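You operate a simulated robot arm through the tools that you are given. There is no shell and no other tool. Be economical: measure what you need, move in short steps, check, and stop when the job is done.

Carry out the task below with a simulated two-armed robot. There is one attempt and no reset: what you move stays moved.

JOB
Fit the green pourer and drizzle about 25 ml of olive oil into the blue ramekin.
Fine: hold the bottle for stopper and pourer; stopper in the centre socket; within 5 ml; bottle back at its spot on the bench mat.

It is judged by the outcome, as a careful person would: the job done as asked, and still so three seconds after it is handed in. It fails if anything else is knocked over, pushed out of place, dropped, spilled or broken. A push-on lid holds only when it is set on centred and level and pressed home; a screw cap is set on level and turned clockwise until tight.

ROBOT AND FRAMES
Two 6-joint arms with two-finger parallel grippers on one trunk, on a base that drives. Base frame: it is fixed to the floor where the robot stands at the start and does not move with it; the origin is under the middle of the robot, x ahead of it, y to its left, z up. Units: m, rad, N and s.
The left shoulder is at the start at [0.07, 0.166, 1.38], the right one opposite. With the tool pointing down near the work surface each hand reaches from about 0.64 to 0.84 m from the robot's upright axis, wherever it stands, measured 20 degrees to its own side. Places, roughly: blue ramekin (8x8x5 cm) [0.5, -0.1, 0.9]; centre socket [0.7, 0.2, 0.9]; oil stopper (4x4x5 cm) [0.5, 0.2, 1.1]; olive oil bottle neck [0.5, 0.2, 1]. Payload 3.91 kg a hand.
The tool frame of a hand sits at the grasp point between the pads (the TCP): z along the fingers, y along the line on which they close. The tips reach 0.03 m beyond it. The gripper opens to 0.11 m. The fingers are 0.02 m wide and 0.01 m thick; the gripper's body (0.048 by 0.112 m) begins 0.055 m behind the TCP.
Orientation is told as [roll, pitch, yaw] about the base's x, y, z axes, in that order, counted from this pose: with the fingers straight down and closing along the base's y, the tool's x points along the base's -x, its y along +y and its z along -z.

CONTROLS
- The arms move only by the tool apply_moves. It takes "left_targets", "right_targets" or both (then of equal length, played together; a hand with none holds still); each is a list of rows, each an object (a shift or turn left out is 0, a gripper value left out holds the last) with "hand": the finger opening in cm, from 0 to 11; "delta_pos": the shift along the tool's x, y, z in units of 500 mm (1.0 is 500 mm), a list of three; "angular": the turn, a rotation vector about the tool's x, y, z in units of 45 degrees (1.0 is 45 degrees), a list of three. In form: [{"hand": hand, "delta_pos": [dx, dy, dz], "angular": [rx, ry, rz]}, ...]. A call has 1 to 10 rows; each row is the pose to reach, as a shift and turn from the pose commanded when the call began, along the tool's axes at that moment. A call with a number of a shift or a turn outside -1 to 1 is refused whole. Each row takes 0.2 s and may step no farther than 0.05 m and 0.15 rad from the row before; otherwise, or with a gripper value out of range, the whole call is refused. A pose out of reach is approached as far as the arm can. The call stops where the force on the tool passes 40 N (or 10 N more than at its start, if that is more) or the arm is blocked; 0.2 s more then pass. Each finger travels about 0.108 m/s and halts on what it meets, pressing with about 23 N; the grip force reading is that of the motor and also rises with nothing between the fingers. The clock runs only during rows and for 0.2 s after the last one: add rows that repeat a pose to give the fingers time. The reply holds the time, the measured pose of the TCP, the force on the tool along the base axes, the opening and the grip force, in the units named above and with some noise, with the torque about the TCP (base axes, N m) and any sound that the robot's microphone picked up.
- Cameras (640 x 400 px; columns grow to the right, rows downward): "scene" is now at [0.1274, 0.0304, 1.6005]; the picture's right is [0.38, -0.93, 0.00], its down [-0.60, -0.24, -0.76] and it looks along [0.71, 0.29, -0.65] (base axes); focal length 260 px, centre (320, 200). "left" rides on the left gripper at [0.077, -0.007, -0.114] in its tool frame; the picture's right is [0.09, 1.00, 0.00], its down [-0.80, 0.07, -0.59] and it looks along [-0.59, 0.05, 0.80] (tool axes); focal length 270 px, centre (320, 200). "right" rides on the right gripper at [0.077, 0.007, -0.114] in its tool frame; the picture's right is [-0.09, 1.00, 0.00], its down [-0.80, -0.07, -0.59] and it looks along [-0.59, -0.05, 0.80] (tool axes); focal length 270 px, centre (320, 200). There is no depth. A picture from a camera that has moved, and an enlarged one, comes with that camera's place and axes in the base frame and with its lens.
- grab_frame(camera): a new picture of that camera. No time passes.
- lift_body(by): slides the trunk up (or, below 0, down) by that many m; the arms and the scene camera ride with it, the base frame stays. It gives what a move gives, with no picture.
- base_move(legs): drives the robot by 1 to 6 legs, each [ahead, left, turn to the left] in m, m and rad, along the robot's own axes; the way and the turn of a leg run together, so that a leg with both is an arc; at most 1.5 m and 3.142 rad a leg. The arms and the cameras ride along, it lands a little off, and it stops where it bumps. It gives what a move gives.
- pan_tilt(pan, tilt): turns the head with the scene camera to pan (to the left, within 1.501 rad either way) and tilt (down, from -0.506 to 1.204), counted from straight ahead of the robot. It gives what a move gives.
- close_up(camera, box): a new picture of the part [left, top, right, bottom] of that camera's present view, enlarged. No time passes.
- finish_job(): hands the job in; it is judged then, once.

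Go step by step. Nothing tells you exact positions but the pictures and the camera data: compare them with the known pose of the tool, close in by small moves and look again before you grip or let go. The budget is 120 turns and 88 pictures, counting those below and the enlarged ones. Unless the task says otherwise, let go and move clear before handing in, and close with one line.

The tools are called after ">>>" as name(argument=value, ...) on one line, values as JSON. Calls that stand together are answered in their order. apply_moves: Moves the arms, as the interface text tells. Its arguments: {"type":"object","properties":{"left_targets":{"type":"array","items":{"type":"object","properties":{"hand":{"type":"number"},"delta_pos":{"type":"array","items":{"type":"number"}},"angular":{"type":"array","items":{"type":"number"}}}}},"right_targets":{"type":"array","items":{"type":"object","properties":{"hand":{"type":"number"},"delta_pos":{"type":"array","items":{"type":"number"}},"angular":{"type":"array","items":{"type":"number"}}}}}},"required":[]} The other tools are called the same way: lift_body (by) slides the trunk up or down; base_move (legs) drives the base; pan_tilt (pan, tilt) turns the head that bears the scene camera; grab_frame (camera) takes a picture; close_up (camera, box) takes an enlarged picture of a part of a camera's view; finish_job () hands the job in.

At the start:

```text
time_s: 0.0
left_tcp_pos: [0.4869, 0.5054, 1.3843]
left_tool_rot: [0.002, -0.001, -0.001]
left_ft_force: [0.2, 0.9, 0.5]
left_ft_torque: [0.02, 0.0, 0.01]
left_finger_gap: 0.1099
left_grasp_force: 0.1
right_tcp_pos: [0.698, -0.004, 1.0001]
right_tool_rot: [-0.001, 0.0, 0.0]
right_ft_force: [0.7, -0.4, 0.0]
right_ft_torque: [-0.03, 0.02, -0.02]
right_finger_gap: 0.1101
right_grasp_force: 0.1
trunk travel left (down, up): [-0.875, 0.065]
robot x, y, heading: [0.0038, -0.0008, -0.001]
head pan, tilt: [0.386, 0.702]
```

scene: 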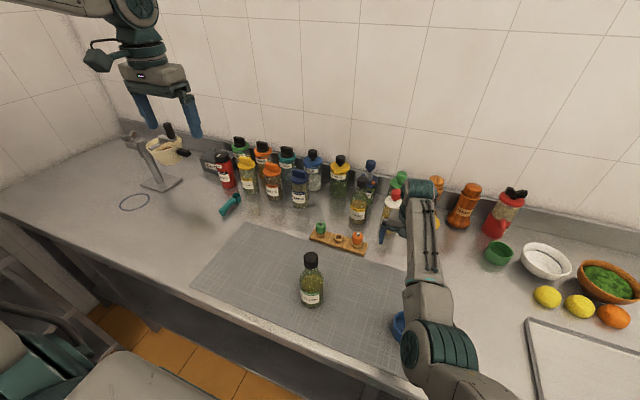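
right: 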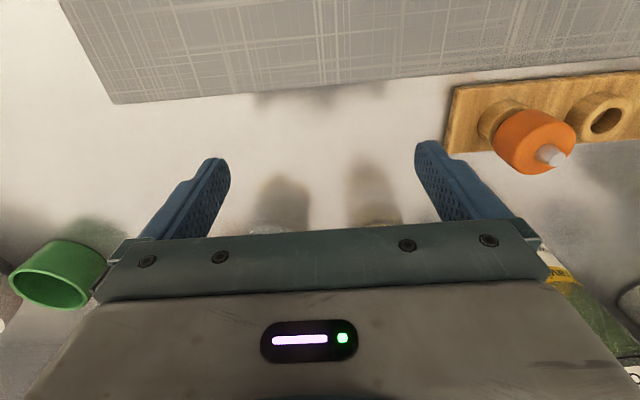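
left: 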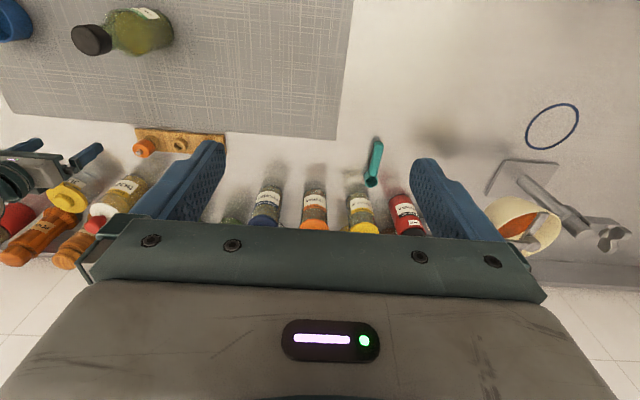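

The oil bottle with its black stopper stands on the mat. Behind it is a wooden rack holding a green pourer, an empty centre socket and an orange pourer. I'll look closer before moving.

>>> close_up(camera="scene", box=[270, 210, 400, 320])

>>> close_up(camera="right", box=[420, 50, 640, 190])

```text
3.64 times, centred on (335, 265) of scene
camera zoom: at [0.1274, 0.0304, 1.6005], right [0.38, -0.93, 0.0], down [-0.6, -0.24, -0.76], along [0.71, 0.29, -0.65], focal length 947 px, centre (266, -36)
```

zoom: 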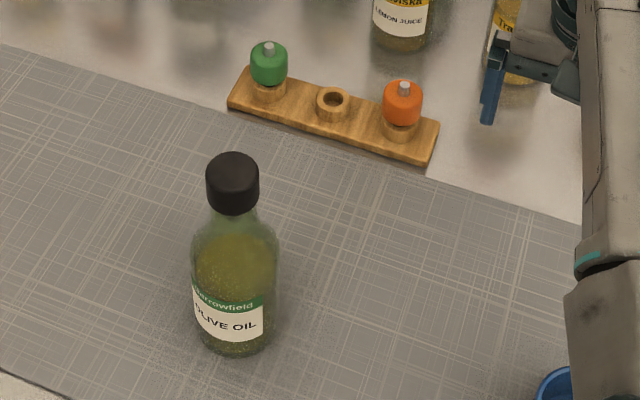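

```text
2.86 times, centred on (530, 120) of right
camera zoom: at [0.6216, 0.003, 1.1137], right [0.09, 1.0, 0.0], down [0.8, -0.07, 0.59], along [0.59, -0.05, -0.8], focal length 772 px, centre (-280, 429)
```

zoom: 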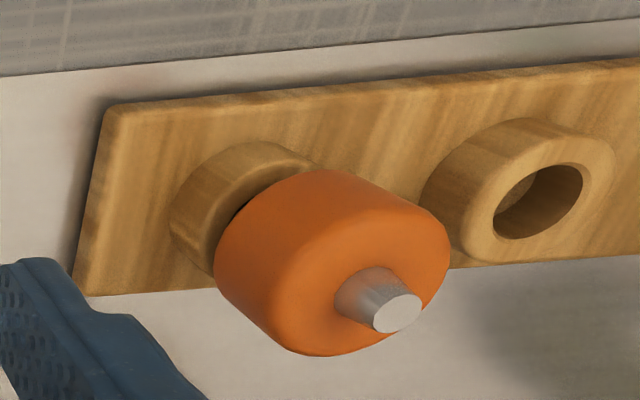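

Triangulating puts the bottle at about (0.466, 0.191) with its cap top near z 1.117. The centre socket is at about (0.704, 0.197, 0.93) and the green pourer at about (0.70, 0.26). Next I raise and pitch the right hand towards a forward-pointing grip, which also uncovers the ramekin.

>>> apply_moves(right_targets=[{"delta_pos": [0.049, 0, -0.0733], "angular": [0, -0.165, 0]}, {"delta_pos": [0.098, 0, -0.1467], "angular": [0, -0.33, 0]}, {"delta_pos": [0.147, 0, -0.22], "angular": [0, -0.495, 0]}, {"delta_pos": [0.196, 0, -0.2933], "angular": [0, -0.66, 0]}, {"delta_pos": [0.245, 0, -0.3667], "angular": [0, -0.825, 0]}, {"delta_pos": [0.296, 0, -0.44], "angular": [0, -0.99, 0]}])

>>> grab_frame(camera="scene")

```text
time_s: 1.6
left_tcp_pos: [0.4861, 0.5059, 1.3824]
left_tool_rot: [-0.001, 0.002, 0.001]
left_ft_force: [-0.1, 0.4, -0.2]
left_ft_torque: [0.01, 0.04, 0.02]
left_finger_gap: 0.1097
left_grasp_force: 0.0
right_tcp_pos: [0.6185, -0.1816, 1.2547]
right_tool_rot: [-0.112, -0.846, 0.034]
right_ft_force: [0.4, -0.5, 0.7]
right_ft_torque: [-0.01, 0.03, 0.0]
right_finger_gap: 0.1101
right_grasp_force: 0.1
right hand out of reach, approached as far as the arm can: row 1, 2, 3, 4, 5, 6
trunk travel left (down, up): [-0.875, 0.065]
robot x, y, heading: [-0.0019, -0.0014, 0.006]
head pan, tilt: [0.386, 0.702]
stopped in row 6 (right hand): the arm was blocked; the commanded pose is now the measured one
```

```text
82 pictures are left
camera scene: at [0.1279, 0.0306, 1.6004], right [0.38, -0.93, 0.0], down [-0.6, -0.24, -0.76], along [0.71, 0.29, -0.65], focal length 260 px, centre (320, 200)
```

scene: 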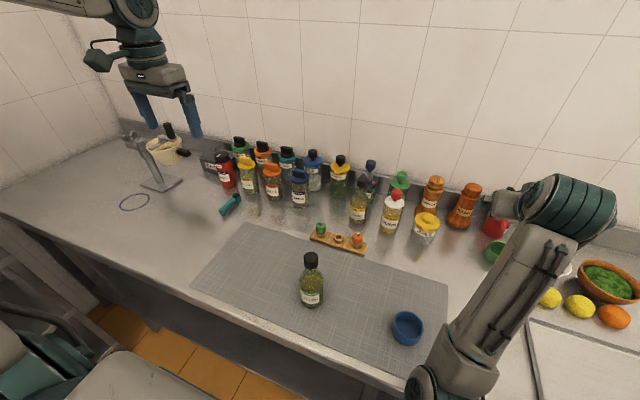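

The right arm can't pitch forward this close in, so it needs more distance. The ramekin is now visible at about (0.482, -0.063). I back the base up 0.4 m and try the forward-pointing pose again.

>>> base_move(legs=[[-0.4, 0, 0]])

```text
time_s: 4.1
left_tcp_pos: [0.086, 0.5055, 1.3825]
left_tool_rot: [0.001, 0.001, 0.004]
left_ft_force: [0.3, 0.5, 0.0]
left_ft_torque: [0.03, -0.02, 0.01]
left_finger_gap: 0.1099
left_grasp_force: 0.1
right_tcp_pos: [0.2204, -0.1797, 1.2516]
right_tool_rot: [-0.111, -0.843, 0.035]
right_ft_force: [0.2, 0.3, 0.1]
right_ft_torque: [0.02, 0.01, 0.01]
right_finger_gap: 0.1101
right_grasp_force: 0.0
trunk travel left (down, up): [-0.875, 0.065]
robot x, y, heading: [-0.405, 0.0024, 0.002]
head pan, tilt: [0.386, 0.702]
```

>>> apply_moves(right_targets=[{"delta_pos": [-0.0153, 0.0767, 0.0422], "angular": [-0.018, -0.0765, 0.005]}, {"delta_pos": [-0.0307, 0.1533, 0.0843], "angular": [-0.036, -0.153, 0.01]}, {"delta_pos": [-0.046, 0.23, 0.1265], "angular": [-0.054, -0.23, 0.015]}, {"delta_pos": [-0.0613, 0.3067, 0.1687], "angular": [-0.072, -0.306, 0.02]}, {"delta_pos": [-0.0767, 0.3833, 0.2108], "angular": [-0.09, -0.3825, 0.025]}, {"delta_pos": [-0.092, 0.46, 0.253], "angular": [-0.108, -0.459, 0.03]}])

```text
time_s: 5.7
left_tcp_pos: [0.0838, 0.5073, 1.3839]
left_tool_rot: [0.0, 0.0, 0.002]
left_ft_force: [-0.9, 0.9, -1.0]
left_ft_torque: [0.0, 0.01, 0.0]
left_finger_gap: 0.1101
left_grasp_force: 0.0
right_tcp_pos: [0.4166, -0.0894, 1.164]
right_tool_rot: [-0.194, -1.2, 0.152]
right_ft_force: [-0.7, 0.5, 0.0]
right_ft_torque: [0.01, 0.0, -0.01]
right_finger_gap: 0.11
right_grasp_force: 0.0
right hand out of reach, approached as far as the arm can: row 1, 2, 3, 4, 5, 6
trunk travel left (down, up): [-0.875, 0.065]
robot x, y, heading: [-0.402, 0.0015, 0.003]
head pan, tilt: [0.386, 0.702]
stopped in row 6 (right hand): the arm was blocked; the commanded pose is now the measured one
```

The arm works with its wrist farther out and lower. I bring the right hand to a pre-grasp pose in front of the bottle, at about (0.34, 0.19, 0.975).

>>> apply_moves(right_targets=[{"delta_pos": [0.047, 0.0724, -0.005], "angular": [-0.009, 0.017, 0.008]}, {"delta_pos": [0.094, 0.1448, -0.01], "angular": [-0.018, 0.034, 0.016]}, {"delta_pos": [0.141, 0.2171, -0.014], "angular": [-0.026, 0.05, 0.025]}, {"delta_pos": [0.188, 0.2895, -0.019], "angular": [-0.035, 0.067, 0.033]}, {"delta_pos": [0.235, 0.3619, -0.024], "angular": [-0.044, 0.084, 0.041]}, {"delta_pos": [0.282, 0.4343, -0.029], "angular": [-0.053, 0.1, 0.05]}, {"delta_pos": [0.329, 0.5066, -0.033], "angular": [-0.061, 0.117, 0.058]}, {"delta_pos": [0.376, 0.579, -0.038], "angular": [-0.07, 0.134, 0.066]}])

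>>> grab_frame(camera="right")

>>> grab_frame(camera="scene")

```text
time_s: 7.5
left_tcp_pos: [0.0857, 0.5096, 1.3811]
left_tool_rot: [-0.003, 0.002, 0.003]
left_ft_force: [0.4, 0.0, 0.4]
left_ft_torque: [0.0, -0.02, 0.0]
left_finger_gap: 0.11
left_grasp_force: 0.0
right_tcp_pos: [0.442, 0.0718, 0.9271]
right_tool_rot: [-0.005, -1.102, 0.009]
right_ft_force: [0.5, 0.6, 1.1]
right_ft_torque: [-0.03, -0.01, -0.01]
right_finger_gap: 0.11
right_grasp_force: 0.0
right hand out of reach, approached as far as the arm can: row 2, 3, 4, 5, 6, 7, 8
trunk travel left (down, up): [-0.875, 0.065]
robot x, y, heading: [-0.3997, -0.0008, -0.003]
head pan, tilt: [0.386, 0.702]
```

```text
81 pictures are left
camera right: at [0.3054, 0.079, 0.9097], right [0.03, 1.0, 0.08], down [-0.17, -0.07, 0.98], along [0.99, -0.05, 0.17], focal length 270 px, centre (320, 200)
```

right: 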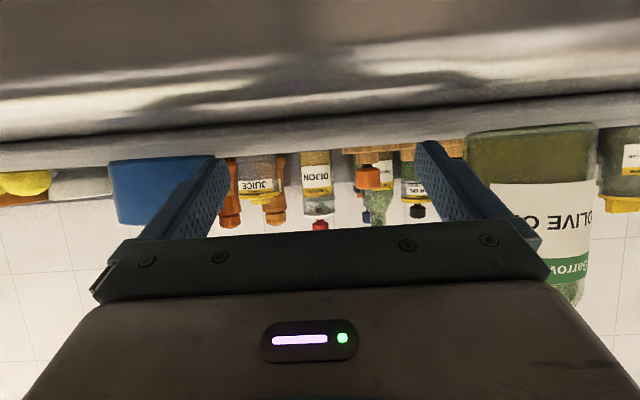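

```text
80 pictures are left
camera scene: at [-0.2738, 0.0339, 1.6001], right [0.38, -0.93, 0.0], down [-0.6, -0.25, -0.76], along [0.71, 0.29, -0.65], focal length 260 px, centre (320, 200)
```

scene: 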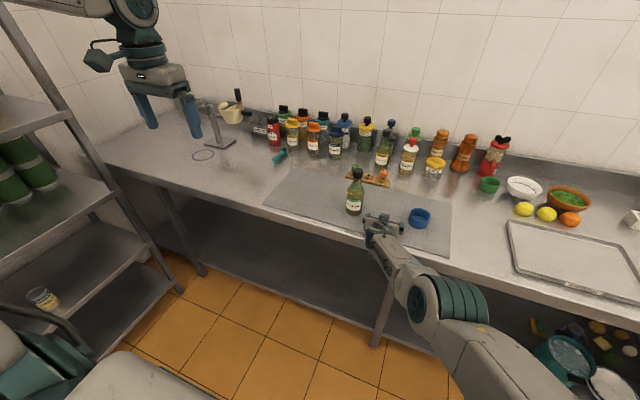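

The arm stopped short because reaching across the body limits it. I back off and shift the base left so the bottle sits more squarely in front of the right arm.

>>> base_move(legs=[[-0.16, 0, 0], [0, 0.2, 0]])

```text
time_s: 10.1
left_tcp_pos: [-0.0741, 0.7, 1.3854]
left_tool_rot: [0.004, 0.001, 0.002]
left_ft_force: [-0.3, -0.4, -0.5]
left_ft_torque: [0.04, -0.01, 0.01]
left_finger_gap: 0.1099
left_grasp_force: 0.1
right_tcp_pos: [0.2829, 0.2633, 0.9262]
right_tool_rot: [0.01, -1.1, -0.007]
right_ft_force: [-0.1, -0.1, -0.7]
right_ft_torque: [-0.02, 0.01, 0.03]
right_finger_gap: 0.11
right_grasp_force: 0.0
trunk travel left (down, up): [-0.875, 0.065]
robot x, y, heading: [-0.5591, 0.196, 0.004]
head pan, tilt: [0.386, 0.702]
```

>>> apply_moves(right_targets=[{"delta_pos": [-0.03, -0.048, -0.015]}, {"delta_pos": [-0.06, -0.096, -0.03]}, {"delta_pos": [-0.089, -0.144, -0.045]}, {"delta_pos": [-0.089, -0.144, -0.045]}])

>>> grab_frame(camera="right")

```text
time_s: 11.1
left_tcp_pos: [-0.0759, 0.7056, 1.3848]
left_tool_rot: [0.002, 0.0, 0.002]
left_ft_force: [-0.4, -0.4, 0.1]
left_ft_torque: [0.0, 0.0, -0.02]
left_finger_gap: 0.1103
left_grasp_force: 0.0
right_tcp_pos: [0.2846, 0.1912, 0.9766]
right_tool_rot: [-0.013, -1.106, 0.006]
right_ft_force: [0.6, 0.0, 0.0]
right_ft_torque: [0.01, 0.02, 0.01]
right_finger_gap: 0.11
right_grasp_force: 0.0
right hand out of reach, approached as far as the arm can: row 1, 2
trunk travel left (down, up): [-0.875, 0.065]
robot x, y, heading: [-0.5609, 0.1989, -0.004]
head pan, tilt: [0.386, 0.702]
```

```text
79 pictures are left
camera right: at [0.147, 0.1985, 0.9591], right [0.04, 1.0, 0.07], down [-0.17, -0.07, 0.98], along [0.98, -0.05, 0.17], focal length 270 px, centre (320, 200)
```

right: 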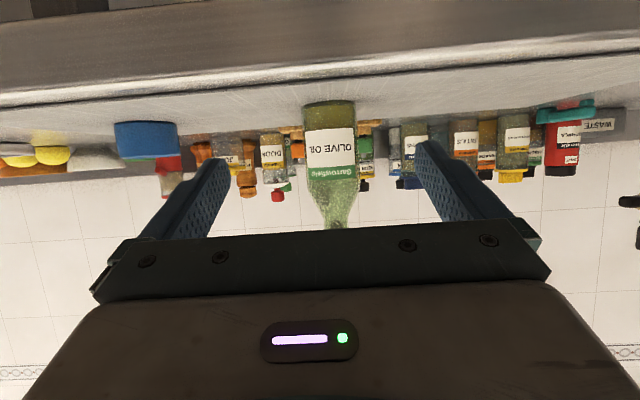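

The bottle is centred between the fingers, offset about 6 mm to the left. I drive forward partway and look again.

>>> base_move(legs=[[0.13, 0.004, 0]])

>>> grab_frame(camera="right")

>>> grab_frame(camera="scene")

```text
time_s: 12.4
left_tcp_pos: [0.0523, 0.7088, 1.3859]
left_tool_rot: [-0.001, -0.004, 0.003]
left_ft_force: [-0.9, -0.8, -0.2]
left_ft_torque: [-0.04, -0.06, 0.0]
left_finger_gap: 0.1099
left_grasp_force: 0.1
right_tcp_pos: [0.4118, 0.1947, 0.9754]
right_tool_rot: [-0.011, -1.103, 0.006]
right_ft_force: [-0.1, -0.5, -0.3]
right_ft_torque: [0.0, -0.03, 0.0]
right_finger_gap: 0.11
right_grasp_force: 0.1
trunk travel left (down, up): [-0.875, 0.065]
robot x, y, heading: [-0.4286, 0.2015, 0.001]
head pan, tilt: [0.386, 0.702]
```

```text
78 pictures are left
camera right: at [0.2755, 0.2016, 0.9587], right [0.04, 1.0, 0.07], down [-0.17, -0.07, 0.98], along [0.98, -0.06, 0.17], focal length 270 px, centre (320, 200)
```

right: 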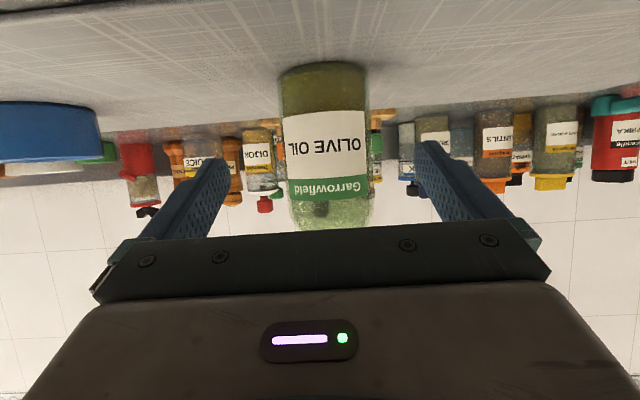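

```text
77 pictures are left
camera scene: at [-0.3059, 0.2335, 1.6009], right [0.38, -0.93, 0.0], down [-0.6, -0.24, -0.77], along [0.71, 0.29, -0.64], focal length 260 px, centre (320, 200)
```

scene: 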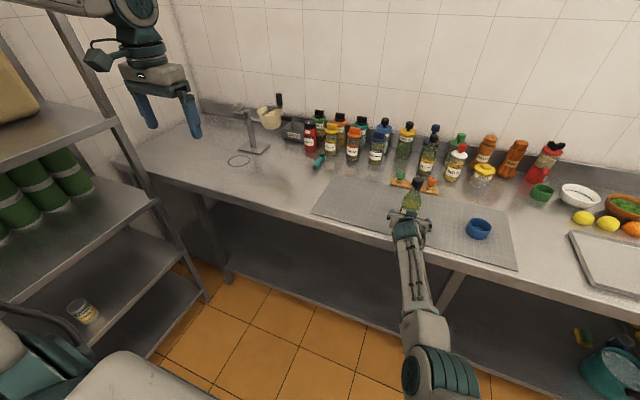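

The bottle axis is about 5 cm ahead and well centred. I drive the last 5 cm in.

>>> base_move(legs=[[0.05, 0.002, 0]])

>>> grab_frame(camera="right")

>>> close_up(camera="scene", box=[340, 150, 500, 270])

```text
time_s: 13.3
left_tcp_pos: [0.0983, 0.7104, 1.3878]
left_tool_rot: [0.002, -0.009, 0.003]
left_ft_force: [-0.7, 0.1, -0.5]
left_ft_torque: [-0.01, -0.07, -0.01]
left_finger_gap: 0.11
left_grasp_force: 0.0
right_tcp_pos: [0.4588, 0.1946, 0.9812]
right_tool_rot: [-0.013, -1.111, 0.007]
right_ft_force: [-0.2, 0.3, 0.7]
right_ft_torque: [0.01, 0.04, -0.01]
right_finger_gap: 0.11
right_grasp_force: 0.0
trunk travel left (down, up): [-0.875, 0.065]
robot x, y, heading: [-0.3768, 0.2075, 0.004]
head pan, tilt: [0.386, 0.702]
```

```text
76 pictures are left
camera right: at [0.322, 0.2026, 0.9623], right [0.04, 1.0, 0.07], down [-0.18, -0.06, 0.98], along [0.98, -0.06, 0.17], focal length 270 px, centre (320, 200)
```

right: 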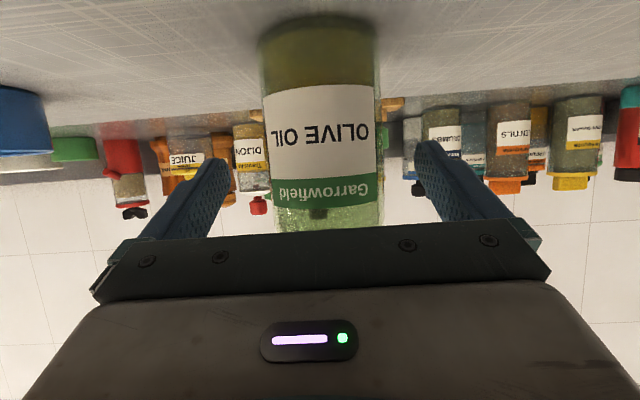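

```text
3.33 times, centred on (420, 210) of scene
camera zoom: at [-0.2629, 0.2352, 1.6016], right [0.38, -0.93, 0.0], down [-0.59, -0.24, -0.77], along [0.71, 0.29, -0.64], focal length 868 px, centre (-13, 167)
```

zoom: 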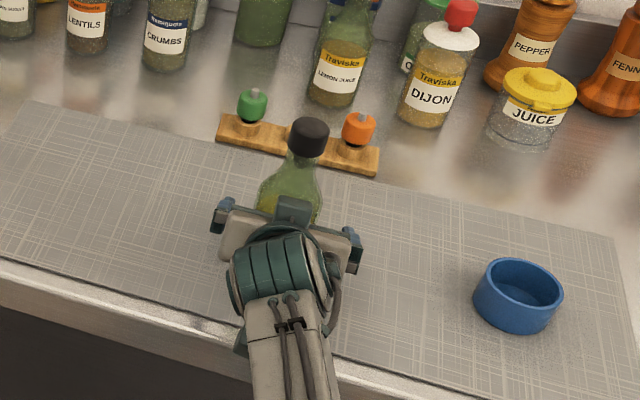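

Nearly aligned. I nudge 1 cm forward and 4 mm to the left, then close gently.

>>> apply_moves(right_targets=[{"delta_pos": [-0.009, 0.008, 0.018]}, {"delta_pos": [-0.009, 0.008, 0.018], "hand": 8}, {"delta_pos": [-0.009, 0.008, 0.018], "hand": 7}])

>>> grab_frame(camera="right")

```text
time_s: 14.1
left_tcp_pos: [0.1054, 0.7114, 1.3858]
left_tool_rot: [0.001, -0.001, 0.003]
left_ft_force: [0.3, -0.3, 0.2]
left_ft_torque: [-0.01, 0.0, 0.0]
left_finger_gap: 0.1097
left_grasp_force: 0.1
right_tcp_pos: [0.4739, 0.1995, 0.9752]
right_tool_rot: [-0.013, -1.102, 0.006]
right_ft_force: [0.0, 0.1, 0.3]
right_ft_torque: [0.01, -0.02, -0.01]
right_finger_gap: 0.07
right_grasp_force: 0.0
trunk travel left (down, up): [-0.875, 0.065]
robot x, y, heading: [-0.3808, 0.2041, -0.001]
head pan, tilt: [0.386, 0.702]
```

```text
74 pictures are left
camera right: at [0.3379, 0.2067, 0.9571], right [0.04, 1.0, 0.07], down [-0.17, -0.06, 0.98], along [0.98, -0.06, 0.17], focal length 270 px, centre (320, 200)
```

right: 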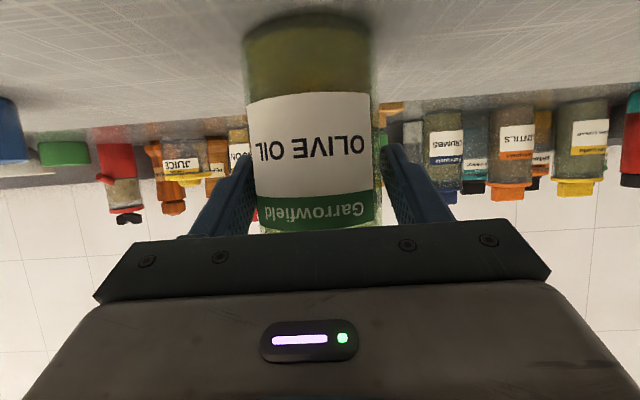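

>>> apply_moves(right_targets=[{"hand": 6.2}, {"hand": 5.5}, {"hand": 5.0}, {"hand": 4.5}])

>>> grab_frame(camera="right")

```text
time_s: 15.1
left_tcp_pos: [0.106, 0.7113, 1.3845]
left_tool_rot: [0.0, 0.001, 0.002]
left_ft_force: [-1.1, -0.3, 0.0]
left_ft_torque: [-0.02, -0.01, -0.04]
left_finger_gap: 0.1099
left_grasp_force: 0.0
right_tcp_pos: [0.4747, 0.1999, 0.9737]
right_tool_rot: [-0.015, -1.103, 0.008]
right_ft_force: [-1.6, 0.2, -1.0]
right_ft_torque: [0.08, 0.01, 0.0]
right_finger_gap: 0.0648
right_grasp_force: 22.9
trunk travel left (down, up): [-0.875, 0.065]
robot x, y, heading: [-0.3749, 0.2042, 0.0]
head pan, tilt: [0.386, 0.702]
```

```text
73 pictures are left
camera right: at [0.3385, 0.2069, 0.9563], right [0.04, 1.0, 0.07], down [-0.17, -0.06, 0.98], along [0.98, -0.06, 0.16], focal length 270 px, centre (320, 200)
```

right: 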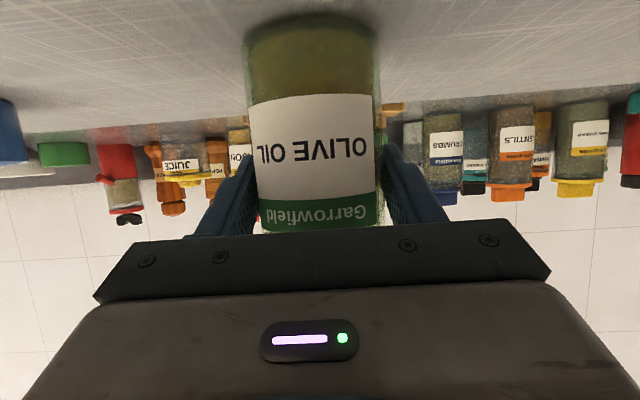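

The bottle is held at (0.475, 0.200), with TCP z 0.974 while it stands on the mat; that is the spot to return it to. Next the left hand goes over the stopper, in two stages.

>>> apply_moves(left_targets=[{"delta_pos": [-0.0625, -0.0625, 0.0125]}, {"delta_pos": [-0.125, -0.125, 0.025]}, {"delta_pos": [-0.1875, -0.1875, 0.0375]}, {"delta_pos": [-0.25, -0.25, 0.05]}, {"delta_pos": [-0.3125, -0.3125, 0.0625]}, {"delta_pos": [-0.375, -0.375, 0.075]}, {"delta_pos": [-0.4375, -0.4375, 0.0875]}, {"delta_pos": [-0.5, -0.5, 0.1]}])

```text
time_s: 16.9
left_tcp_pos: [0.1761, 0.6604, 1.3138]
left_tool_rot: [-0.002, -0.003, 0.004]
left_ft_force: [-1.0, 0.7, 0.5]
left_ft_torque: [0.0, -0.01, -0.02]
left_finger_gap: 0.1102
left_grasp_force: 0.0
left hand out of reach, approached as far as the arm can: row 2, 3, 4, 5, 6, 7, 8
right_tcp_pos: [0.4754, 0.2003, 0.9727]
right_tool_rot: [-0.013, -1.101, 0.007]
right_ft_force: [-0.1, -0.2, -0.1]
right_ft_torque: [0.14, -0.01, -0.01]
right_finger_gap: 0.0653
right_grasp_force: 23.0
trunk travel left (down, up): [-0.875, 0.065]
robot x, y, heading: [-0.3764, 0.2095, -0.004]
head pan, tilt: [0.386, 0.702]
```

>>> apply_moves(left_targets=[{"delta_pos": [0, 0, 0.08]}, {"delta_pos": [0, 0, 0.16]}, {"delta_pos": [0, 0, 0.22]}])

```text
time_s: 17.7
left_tcp_pos: [0.1744, 0.6566, 1.1957]
left_tool_rot: [0.001, -0.002, 0.003]
left_ft_force: [-0.7, -0.6, 0.6]
left_ft_torque: [0.0, -0.01, 0.0]
left_finger_gap: 0.11
left_grasp_force: 0.1
right_tcp_pos: [0.4753, 0.2002, 0.9737]
right_tool_rot: [-0.013, -1.102, 0.007]
right_ft_force: [1.6, 0.9, -0.2]
right_ft_torque: [0.09, -0.08, -0.05]
right_finger_gap: 0.065
right_grasp_force: 22.9
trunk travel left (down, up): [-0.875, 0.065]
robot x, y, heading: [-0.3782, 0.2059, 0.002]
head pan, tilt: [0.386, 0.702]
```

>>> apply_moves(left_targets=[{"delta_pos": [-0.0614, -0.064, 0]}, {"delta_pos": [-0.123, -0.128, 0]}, {"delta_pos": [-0.184, -0.192, 0]}, {"delta_pos": [-0.246, -0.257, 0]}, {"delta_pos": [-0.307, -0.321, 0]}, {"delta_pos": [-0.368, -0.385, 0]}, {"delta_pos": [-0.43, -0.449, 0]}, {"delta_pos": [-0.49, -0.514, 0]}])

```text
time_s: 19.5
left_tcp_pos: [0.1801, 0.6492, 1.1964]
left_tool_rot: [-0.001, -0.002, 0.003]
left_ft_force: [0.3, -0.1, -0.4]
left_ft_torque: [0.06, 0.01, 0.0]
left_finger_gap: 0.1098
left_grasp_force: 0.2
left hand out of reach, approached as far as the arm can: row 1, 2, 3, 4, 5, 6, 7, 8
right_tcp_pos: [0.4747, 0.2001, 0.9739]
right_tool_rot: [-0.012, -1.1, 0.007]
right_ft_force: [0.4, 0.3, -0.1]
right_ft_torque: [0.14, -0.03, -0.01]
right_finger_gap: 0.065
right_grasp_force: 23.4
trunk travel left (down, up): [-0.875, 0.065]
robot x, y, heading: [-0.3778, 0.2031, 0.003]
head pan, tilt: [0.386, 0.702]
```

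>>> apply_moves(left_targets=[{"delta_pos": [-0.09, 0, 0.03]}, {"delta_pos": [-0.18, 0, 0.06]}, {"delta_pos": [-0.27, 0, 0.09]}])

>>> grab_frame(camera="scene")

```text
time_s: 20.3
left_tcp_pos: [0.2429, 0.716, 1.1572]
left_tool_rot: [0.0, 0.0, 0.004]
left_ft_force: [0.3, 0.2, 0.7]
left_ft_torque: [0.01, -0.01, 0.0]
left_finger_gap: 0.1099
left_grasp_force: 0.0
left hand out of reach, approached as far as the arm can: row 1, 2, 3
right_tcp_pos: [0.4767, 0.2, 0.9746]
right_tool_rot: [-0.015, -1.1, 0.01]
right_ft_force: [1.6, -0.1, -0.3]
right_ft_torque: [0.1, -0.11, -0.09]
right_finger_gap: 0.0654
right_grasp_force: 23.2
trunk travel left (down, up): [-0.875, 0.065]
robot x, y, heading: [-0.3798, 0.2031, 0.004]
head pan, tilt: [0.386, 0.702]
```

```text
72 pictures are left
camera scene: at [-0.2505, 0.2365, 1.6005], right [0.38, -0.93, 0.0], down [-0.6, -0.24, -0.76], along [0.71, 0.29, -0.65], focal length 260 px, centre (320, 200)
```

scene: 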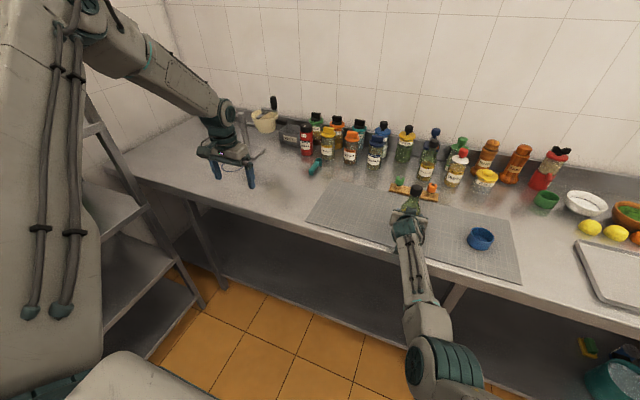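

The left arm seems stuck at a joint limit. The stopper is round, so the tool's yaw is free; I test swinging inward while the tool yaws with the arm.

>>> apply_moves(left_targets=[{"delta_pos": [-0.04, -0.08, 0], "angular": [0, 0, 0.16]}, {"delta_pos": [-0.08, -0.16, 0], "angular": [0, 0, 0.32]}, {"delta_pos": [-0.12, -0.24, 0], "angular": [0, 0, 0.48]}, {"delta_pos": [-0.16, -0.32, 0], "angular": [0, 0, 0.64]}, {"delta_pos": [-0.2, -0.4, 0], "angular": [0, 0, 0.8]}])

```text
time_s: 21.5
left_tcp_pos: [0.1915, 0.6606, 1.1664]
left_tool_rot: [-0.001, -0.003, -0.627]
left_ft_force: [-0.5, -0.1, -0.1]
left_ft_torque: [0.02, -0.06, 0.0]
left_finger_gap: 0.11
left_grasp_force: 0.2
left hand out of reach, approached as far as the arm can: row 1, 2, 3, 4, 5
right_tcp_pos: [0.4752, 0.1984, 0.9735]
right_tool_rot: [-0.013, -1.101, 0.007]
right_ft_force: [-0.9, -0.1, 0.0]
right_ft_torque: [0.13, 0.01, 0.01]
right_finger_gap: 0.0651
right_grasp_force: 23.3
trunk travel left (down, up): [-0.875, 0.065]
robot x, y, heading: [-0.3765, 0.2035, 0.002]
head pan, tilt: [0.386, 0.702]
```

>>> apply_moves(left_targets=[{"delta_pos": [-0.018, 0.077, 0.036]}, {"delta_pos": [-0.036, 0.155, 0.072]}, {"delta_pos": [-0.054, 0.232, 0.108]}, {"delta_pos": [-0.072, 0.31, 0.144]}, {"delta_pos": [-0.09, 0.387, 0.18]}])

>>> grab_frame(camera="scene")

```text
time_s: 22.7
left_tcp_pos: [0.2867, 0.7828, 1.1015]
left_tool_rot: [0.0, 0.0, -0.626]
left_ft_force: [0.8, -0.9, -0.2]
left_ft_torque: [0.0, -0.03, 0.0]
left_finger_gap: 0.1104
left_grasp_force: 0.0
left hand out of reach, approached as far as the arm can: row 1, 2, 3, 4, 5
right_tcp_pos: [0.4749, 0.1987, 0.9732]
right_tool_rot: [-0.013, -1.099, 0.009]
right_ft_force: [0.8, 1.6, 0.5]
right_ft_torque: [0.19, -0.09, 0.0]
right_finger_gap: 0.0654
right_grasp_force: 23.0
trunk travel left (down, up): [-0.875, 0.065]
robot x, y, heading: [-0.3742, 0.2032, 0.002]
head pan, tilt: [0.386, 0.702]
```

```text
71 pictures are left
camera scene: at [-0.2513, 0.2354, 1.6005], right [0.38, -0.93, 0.0], down [-0.6, -0.24, -0.76], along [0.71, 0.29, -0.65], focal length 260 px, centre (320, 200)
```

scene: 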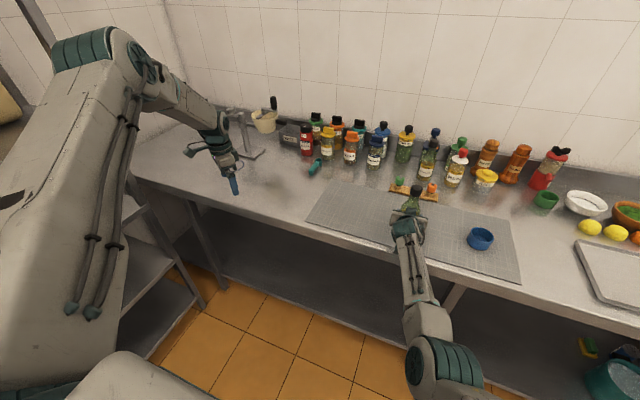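

>>> apply_moves(left_targets=[{"delta_pos": [-0.065, -0.028, 0], "angular": [0, 0, 0.063]}, {"delta_pos": [-0.131, -0.056, 0], "angular": [0, 0, 0.126]}, {"delta_pos": [-0.196, -0.084, 0], "angular": [0, 0, 0.188]}])

>>> pan_tilt(pan=0.9, tilt=0.7)

>>> grab_frame(camera="scene")

```text
time_s: 23.5
left_tcp_pos: [0.2755, 0.7713, 1.0831]
left_tool_rot: [0.001, -0.002, -0.773]
left_ft_force: [-0.6, 0.1, 0.3]
left_ft_torque: [-0.01, -0.01, -0.02]
left_finger_gap: 0.1098
left_grasp_force: 0.1
left hand out of reach, approached as far as the arm can: row 1, 2, 3
right_tcp_pos: [0.475, 0.1988, 0.9743]
right_tool_rot: [-0.015, -1.101, 0.007]
right_ft_force: [-0.3, -0.3, -0.4]
right_ft_torque: [0.16, 0.02, 0.0]
right_finger_gap: 0.0652
right_grasp_force: 23.2
trunk travel left (down, up): [-0.875, 0.065]
robot x, y, heading: [-0.3795, 0.2028, -0.001]
head pan, tilt: [0.386, 0.702]
```

```text
time_s: 24.5
left_tcp_pos: [0.2752, 0.7717, 1.0825]
left_tool_rot: [0.0, -0.004, -0.773]
left_ft_force: [-0.4, -0.2, -0.6]
left_ft_torque: [-0.01, -0.01, -0.02]
left_finger_gap: 0.1097
left_grasp_force: 0.1
right_tcp_pos: [0.4753, 0.2006, 0.9741]
right_tool_rot: [-0.01, -1.101, 0.007]
right_ft_force: [-0.9, -1.4, 0.2]
right_ft_torque: [0.12, 0.01, 0.01]
right_finger_gap: 0.0652
right_grasp_force: 22.6
trunk travel left (down, up): [-0.875, 0.065]
robot x, y, heading: [-0.3795, 0.2084, 0.004]
head pan, tilt: [0.901, 0.7]
```

```text
70 pictures are left
camera scene: at [-0.2773, 0.2703, 1.6006], right [0.78, -0.62, 0.0], down [-0.4, -0.51, -0.76], along [0.47, 0.6, -0.64], focal length 260 px, centre (320, 200)
```

scene: 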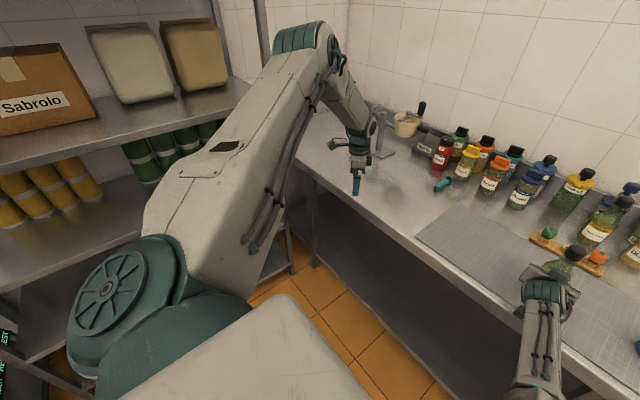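

>>> pan_tilt(pan=-0.3, tilt=0.9)

>>> grab_frame(camera="scene")

```text
time_s: 25.9
left_tcp_pos: [0.2758, 0.7707, 1.0828]
left_tool_rot: [0.001, -0.001, -0.773]
left_ft_force: [0.2, -0.4, 0.5]
left_ft_torque: [-0.01, -0.03, 0.04]
left_finger_gap: 0.11
left_grasp_force: 0.1
right_tcp_pos: [0.476, 0.199, 0.9739]
right_tool_rot: [-0.011, -1.099, 0.007]
right_ft_force: [-0.8, -1.0, -0.6]
right_ft_torque: [0.1, 0.03, 0.01]
right_finger_gap: 0.0653
right_grasp_force: 23.3
trunk travel left (down, up): [-0.875, 0.065]
robot x, y, heading: [-0.3779, 0.2075, 0.0]
head pan, tilt: [-0.3, 0.901]
```

```text
69 pictures are left
camera scene: at [-0.2576, 0.1816, 1.5845], right [-0.29, -0.96, 0.0], down [-0.75, 0.23, -0.62], along [0.59, -0.18, -0.78], focal length 260 px, centre (320, 200)
```

scene: 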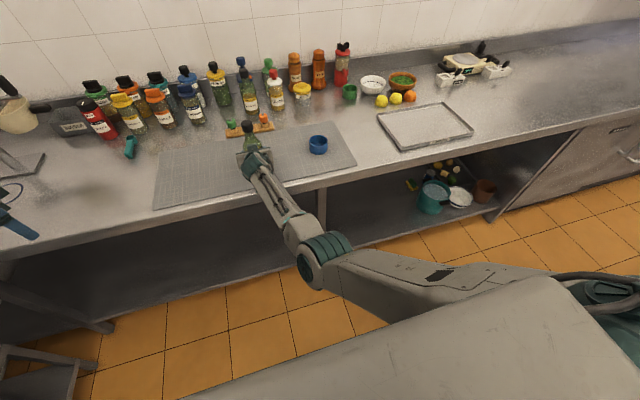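

The right arm's elbow sits in the robot's centre, which probably blocks the left arm. I lift the bottle slightly and yaw the right hand about the bottle axis, so that its elbow moves outward.

>>> apply_moves(right_targets=[{"delta_pos": [-0.0535, 0, -0.0272]}, {"delta_pos": [-0.0535, 0, -0.0272], "angular": [-0.159, 0, -0.081]}, {"delta_pos": [-0.0535, 0, -0.0272], "angular": [-0.318, 0, -0.162]}, {"delta_pos": [-0.0535, 0, -0.0272], "angular": [-0.476, 0, -0.242]}, {"delta_pos": [-0.0535, 0, -0.0272], "angular": [-0.635, 0, -0.323]}, {"delta_pos": [-0.0535, 0, -0.0272], "angular": [-0.794, 0, -0.404]}])

>>> grab_frame(camera="scene")

```text
time_s: 27.3
left_tcp_pos: [0.2766, 0.7707, 1.0822]
left_tool_rot: [-0.001, 0.0, -0.774]
left_ft_force: [-0.1, -0.1, -0.2]
left_ft_torque: [0.03, 0.01, -0.05]
left_finger_gap: 0.1103
left_grasp_force: 0.2
right_tcp_pos: [0.4755, 0.1994, 1.0023]
right_tool_rot: [-0.009, -1.096, 0.705]
right_ft_force: [0.0, 0.8, -4.9]
right_ft_torque: [-0.01, 0.03, 0.0]
right_finger_gap: 0.0652
right_grasp_force: 22.7
trunk travel left (down, up): [-0.875, 0.065]
robot x, y, heading: [-0.3773, 0.2033, -0.003]
head pan, tilt: [-0.3, 0.901]
```

```text
68 pictures are left
camera scene: at [-0.2556, 0.1803, 1.5843], right [-0.29, -0.96, 0.0], down [-0.75, 0.23, -0.62], along [0.59, -0.18, -0.78], focal length 260 px, centre (320, 200)
```

scene: 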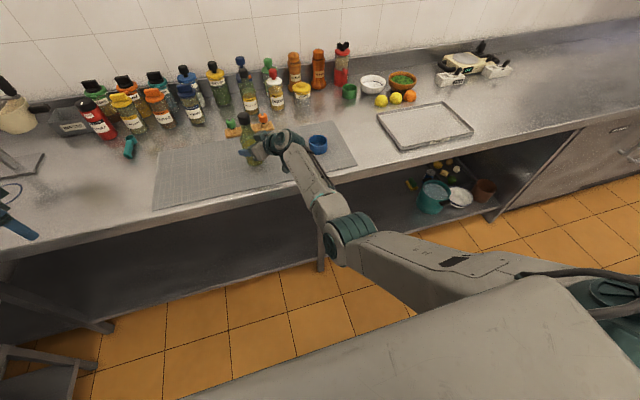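

>>> apply_moves(left_targets=[{"delta_pos": [-0.08, -0.021, -0.023], "angular": [0, 0, -0.14]}, {"delta_pos": [-0.161, -0.042, -0.046], "angular": [0, 0, -0.28]}, {"delta_pos": [-0.242, -0.063, -0.069], "angular": [0, 0, -0.42]}, {"delta_pos": [-0.322, -0.085, -0.091], "angular": [0, 0, -0.56]}, {"delta_pos": [-0.403, -0.106, -0.114], "angular": [0, 0, -0.7]}, {"delta_pos": [-0.483, -0.127, -0.137], "angular": [0, 0, -0.84]}, {"delta_pos": [-0.564, -0.148, -0.16], "angular": [0, 0, -0.985]}])

```text
time_s: 28.9
left_tcp_pos: [0.2242, 0.6941, 1.1753]
left_tool_rot: [-0.004, -0.003, -0.011]
left_ft_force: [-1.0, 0.3, -0.2]
left_ft_torque: [0.01, 0.02, -0.01]
left_finger_gap: 0.1099
left_grasp_force: 0.1
left hand out of reach, approached as far as the arm can: row 1, 2, 3, 4, 5, 6, 7
right_tcp_pos: [0.476, 0.2005, 1.0031]
right_tool_rot: [-0.011, -1.095, 0.704]
right_ft_force: [-0.3, 0.2, -3.5]
right_ft_torque: [-0.02, 0.03, -0.01]
right_finger_gap: 0.065
right_grasp_force: 22.9
trunk travel left (down, up): [-0.875, 0.065]
robot x, y, heading: [-0.3763, 0.2054, 0.004]
head pan, tilt: [-0.3, 0.901]
```

>>> apply_moves(left_targets=[{"delta_pos": [-0.039, 0.067, 0.039]}, {"delta_pos": [-0.078, 0.135, 0.077]}, {"delta_pos": [-0.117, 0.202, 0.116]}, {"delta_pos": [-0.155, 0.27, 0.154]}, {"delta_pos": [-0.194, 0.337, 0.193]}, {"delta_pos": [-0.233, 0.405, 0.231]}, {"delta_pos": [-0.272, 0.472, 0.27]}])

>>> pan_tilt(pan=0.7, tilt=0.6)

>>> grab_frame(camera="scene")

```text
time_s: 30.5
left_tcp_pos: [0.2483, 0.8777, 1.1093]
left_tool_rot: [-0.001, -0.002, 0.0]
left_ft_force: [-0.1, -0.2, 0.3]
left_ft_torque: [0.0, 0.0, -0.03]
left_finger_gap: 0.1099
left_grasp_force: 0.2
left hand out of reach, approached as far as the arm can: row 4, 5, 6, 7
right_tcp_pos: [0.4745, 0.2003, 1.0032]
right_tool_rot: [-0.015, -1.096, 0.707]
right_ft_force: [-0.8, -0.4, -4.6]
right_ft_torque: [0.01, 0.01, -0.01]
right_finger_gap: 0.0651
right_grasp_force: 23.2
trunk travel left (down, up): [-0.875, 0.065]
robot x, y, heading: [-0.3813, 0.2066, 0.005]
head pan, tilt: [-0.3, 0.901]
```

```text
time_s: 31.7
left_tcp_pos: [0.2486, 0.8756, 1.1097]
left_tool_rot: [0.003, -0.002, -0.001]
left_ft_force: [-1.6, 0.4, 0.6]
left_ft_torque: [0.0, -0.03, -0.01]
left_finger_gap: 0.1105
left_grasp_force: 0.0
right_tcp_pos: [0.4759, 0.2003, 1.0036]
right_tool_rot: [-0.01, -1.095, 0.705]
right_ft_force: [0.2, 0.6, -3.7]
right_ft_torque: [0.0, 0.0, 0.01]
right_finger_gap: 0.0651
right_grasp_force: 23.0
trunk travel left (down, up): [-0.875, 0.065]
robot x, y, heading: [-0.3818, 0.2037, 0.001]
head pan, tilt: [0.7, 0.6]
```

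```text
67 pictures are left
camera scene: at [-0.2613, 0.2611, 1.6091], right [0.65, -0.76, 0.0], down [-0.43, -0.36, -0.82], along [0.63, 0.53, -0.57], focal length 260 px, centre (320, 200)
```

scene: 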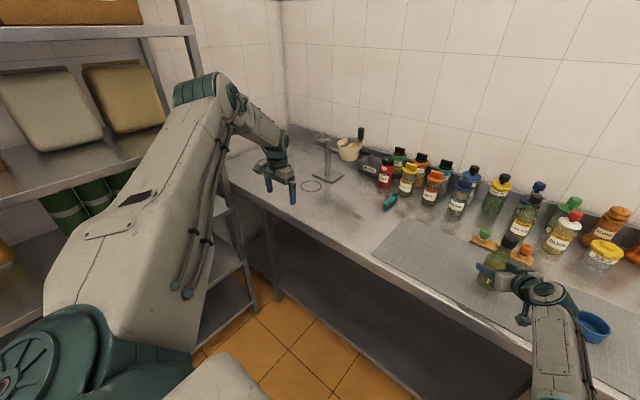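

The left arm is elbow-up while the right is elbow-down, and the elbow-up branch won't swing inward. I try to flip the left elbow: straighten the arm outward, sweep it up, then retract.

>>> apply_moves(left_targets=[{"angular": [-0.031, -0.081, -0.153]}, {"angular": [-0.062, -0.162, -0.307]}, {"angular": [-0.093, -0.243, -0.46]}, {"angular": [-0.125, -0.324, -0.613]}, {"angular": [-0.156, -0.405, -0.767]}, {"angular": [-0.187, -0.486, -0.92]}])

```text
time_s: 33.1
left_tcp_pos: [0.2514, 0.8704, 1.1099]
left_tool_rot: [0.0, -0.399, 0.733]
left_ft_force: [-0.2, -0.9, -0.1]
left_ft_torque: [0.03, -0.04, 0.02]
left_finger_gap: 0.1098
left_grasp_force: 0.0
right_tcp_pos: [0.4765, 0.2003, 1.0037]
right_tool_rot: [-0.011, -1.096, 0.706]
right_ft_force: [0.7, -0.1, -4.7]
right_ft_torque: [-0.03, 0.05, 0.0]
right_finger_gap: 0.0653
right_grasp_force: 23.4
trunk travel left (down, up): [-0.875, 0.065]
robot x, y, heading: [-0.3786, 0.2058, 0.002]
head pan, tilt: [0.7, 0.6]
```

>>> apply_moves(left_targets=[{"delta_pos": [-0.07, 0, 0.048], "angular": [0, -0.165, 0]}, {"delta_pos": [-0.14, 0, 0.096], "angular": [0, -0.33, 0]}, {"delta_pos": [-0.21, 0, 0.143], "angular": [0, -0.495, 0]}, {"delta_pos": [-0.28, 0, 0.191], "angular": [0, -0.66, 0]}, {"delta_pos": [-0.35, 0, 0.239], "angular": [0, -0.825, 0]}, {"delta_pos": [-0.42, 0, 0.287], "angular": [0, -0.99, 0]}])

>>> grab_frame(camera="scene")

```text
time_s: 34.5
left_tcp_pos: [0.3339, 0.9722, 1.1622]
left_tool_rot: [-0.002, -1.177, 0.737]
left_ft_force: [-0.9, 0.8, 0.5]
left_ft_torque: [0.02, 0.0, 0.0]
left_finger_gap: 0.1099
left_grasp_force: 0.1
left hand out of reach, approached as far as the arm can: row 2, 3, 4, 5, 6
right_tcp_pos: [0.4749, 0.2005, 1.0036]
right_tool_rot: [-0.012, -1.097, 0.708]
right_ft_force: [0.5, -0.3, -4.6]
right_ft_torque: [-0.02, -0.01, -0.02]
right_finger_gap: 0.065
right_grasp_force: 23.4
trunk travel left (down, up): [-0.875, 0.065]
robot x, y, heading: [-0.3795, 0.2065, -0.0]
head pan, tilt: [0.7, 0.6]
```

```text
66 pictures are left
camera scene: at [-0.2622, 0.2613, 1.6093], right [0.65, -0.76, 0.0], down [-0.43, -0.37, -0.82], along [0.63, 0.53, -0.57], focal length 260 px, centre (320, 200)
```

scene: 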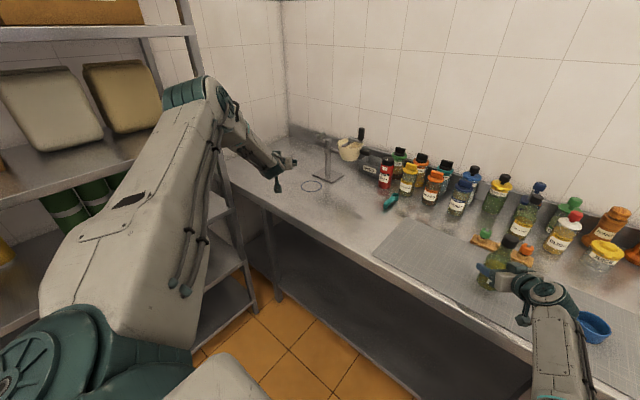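

>>> apply_moves(left_targets=[{"delta_pos": [-0.089, 0, -0.011]}, {"delta_pos": [-0.178, 0, -0.022]}, {"delta_pos": [-0.267, 0, -0.033]}, {"delta_pos": [-0.356, 0, -0.044]}, {"delta_pos": [-0.444, 0, -0.055]}, {"delta_pos": [-0.533, 0, -0.066]}, {"delta_pos": [-0.622, 0, -0.077]}, {"delta_pos": [-0.711, 0, -0.089]}, {"delta_pos": [-0.8, 0, -0.1]}])

>>> grab_frame(camera="scene")

```text
time_s: 36.5
left_tcp_pos: [0.4037, 1.0208, 1.5229]
left_tool_rot: [0.006, -1.177, 0.728]
left_ft_force: [-0.1, -0.2, -0.6]
left_ft_torque: [-0.01, 0.03, -0.01]
left_finger_gap: 0.1103
left_grasp_force: 0.0
left hand out of reach, approached as far as the arm can: row 8, 9
right_tcp_pos: [0.4755, 0.2, 1.0044]
right_tool_rot: [-0.011, -1.097, 0.705]
right_ft_force: [0.0, -0.4, -4.3]
right_ft_torque: [0.0, 0.02, 0.03]
right_finger_gap: 0.0652
right_grasp_force: 22.9
trunk travel left (down, up): [-0.875, 0.065]
robot x, y, heading: [-0.3819, 0.2059, -0.0]
head pan, tilt: [0.7, 0.6]
```

```text
65 pictures are left
camera scene: at [-0.2613, 0.2598, 1.6092], right [0.65, -0.76, 0.0], down [-0.43, -0.36, -0.82], along [0.63, 0.53, -0.57], focal length 260 px, centre (320, 200)
```

scene: 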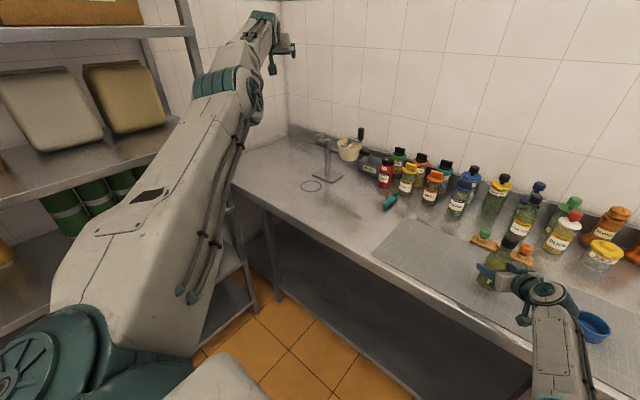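

>>> apply_moves(left_targets=[{"delta_pos": [0.0415, -0.0671, -0.0476]}, {"delta_pos": [0.083, -0.134, -0.095]}, {"delta_pos": [0.1245, -0.201, -0.143]}, {"delta_pos": [0.166, -0.268, -0.19]}, {"delta_pos": [0.2075, -0.3355, -0.238]}, {"delta_pos": [0.249, -0.4026, -0.2856]}, {"delta_pos": [0.2905, -0.47, -0.333]}, {"delta_pos": [0.332, -0.537, -0.381]}, {"delta_pos": [0.3735, -0.604, -0.428]}, {"delta_pos": [0.415, -0.671, -0.476]}])

>>> grab_frame(camera="scene")

```text
time_s: 38.7
left_tcp_pos: [0.2756, 0.7455, 1.3993]
left_tool_rot: [0.0, -1.176, 0.732]
left_ft_force: [0.0, -0.4, -0.3]
left_ft_torque: [0.02, 0.0, -0.01]
left_finger_gap: 0.1097
left_grasp_force: 0.0
left hand out of reach, approached as far as the arm can: row 3, 4, 5, 6, 7, 8, 9, 10
right_tcp_pos: [0.4748, 0.1999, 1.0045]
right_tool_rot: [-0.011, -1.097, 0.707]
right_ft_force: [0.6, 0.0, -4.3]
right_ft_torque: [-0.02, -0.01, -0.01]
right_finger_gap: 0.0647
right_grasp_force: 23.4
trunk travel left (down, up): [-0.875, 0.065]
robot x, y, heading: [-0.3823, 0.2071, 0.004]
head pan, tilt: [0.7, 0.6]
```

```text
64 pictures are left
camera scene: at [-0.2622, 0.2606, 1.6093], right [0.65, -0.76, 0.0], down [-0.43, -0.36, -0.82], along [0.63, 0.53, -0.57], focal length 260 px, centre (320, 200)
```

scene: 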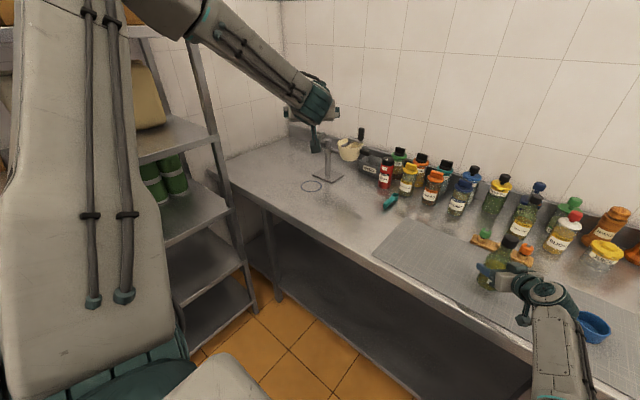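

>>> apply_moves(left_targets=[{"delta_pos": [-0.055, 0.03, 0.055]}, {"delta_pos": [-0.111, 0.06, 0.11]}, {"delta_pos": [-0.166, 0.09, 0.165]}, {"delta_pos": [-0.222, 0.12, 0.22]}, {"delta_pos": [-0.277, 0.15, 0.275]}, {"delta_pos": [-0.332, 0.18, 0.33]}, {"delta_pos": [-0.388, 0.21, 0.385]}, {"delta_pos": [-0.443, 0.24, 0.44]}, {"delta_pos": [-0.49, 0.24, 0.46]}, {"delta_pos": [-0.57, 0.24, 0.43]}])

>>> apply_moves(left_targets=[{"delta_pos": [-0.09, 0, -0.02]}, {"delta_pos": [-0.18, 0, -0.05]}, {"delta_pos": [-0.26, 0, -0.09]}, {"delta_pos": [-0.34, 0, -0.14]}, {"delta_pos": [-0.42, 0, -0.19]}, {"delta_pos": [-0.5, 0, -0.24]}])

>>> grab_frame(camera="scene")

```text
time_s: 40.9
left_tcp_pos: [0.4047, 1.0187, 1.517]
left_tool_rot: [0.001, -1.18, 0.732]
left_ft_force: [-0.5, 0.0, -0.1]
left_ft_torque: [-0.01, -0.01, 0.0]
left_finger_gap: 0.1098
left_grasp_force: 0.1
left hand out of reach, approached as far as the arm can: row 8, 9, 10
right_tcp_pos: [0.4736, 0.1986, 1.0041]
right_tool_rot: [-0.013, -1.099, 0.706]
right_ft_force: [-0.3, -0.3, -4.0]
right_ft_torque: [-0.01, -0.01, 0.03]
right_finger_gap: 0.0648
right_grasp_force: 23.0
trunk travel left (down, up): [-0.875, 0.065]
robot x, y, heading: [-0.3793, 0.2056, 0.0]
head pan, tilt: [0.7, 0.6]
```

```text
time_s: 42.3
left_tcp_pos: [0.3253, 0.9869, 1.7088]
left_tool_rot: [0.002, -1.178, 0.73]
left_ft_force: [0.8, -0.6, -0.1]
left_ft_torque: [0.05, -0.01, 0.0]
left_finger_gap: 0.11
left_grasp_force: 0.1
left hand out of reach, approached as far as the arm can: row 1, 2, 3, 4, 5, 6
right_tcp_pos: [0.4775, 0.2, 1.0019]
right_tool_rot: [-0.014, -1.097, 0.706]
right_ft_force: [0.6, -0.1, -5.0]
right_ft_torque: [-0.02, 0.05, 0.0]
right_finger_gap: 0.065
right_grasp_force: 23.3
trunk travel left (down, up): [-0.875, 0.065]
robot x, y, heading: [-0.3774, 0.2042, -0.0]
head pan, tilt: [0.7, 0.6]
```

```text
63 pictures are left
camera scene: at [-0.2598, 0.2626, 1.6089], right [0.65, -0.76, 0.0], down [-0.43, -0.37, -0.82], along [0.63, 0.53, -0.57], focal length 260 px, centre (320, 200)
```

scene: 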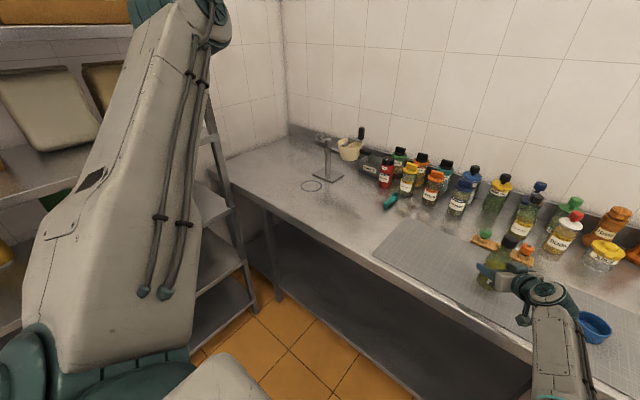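

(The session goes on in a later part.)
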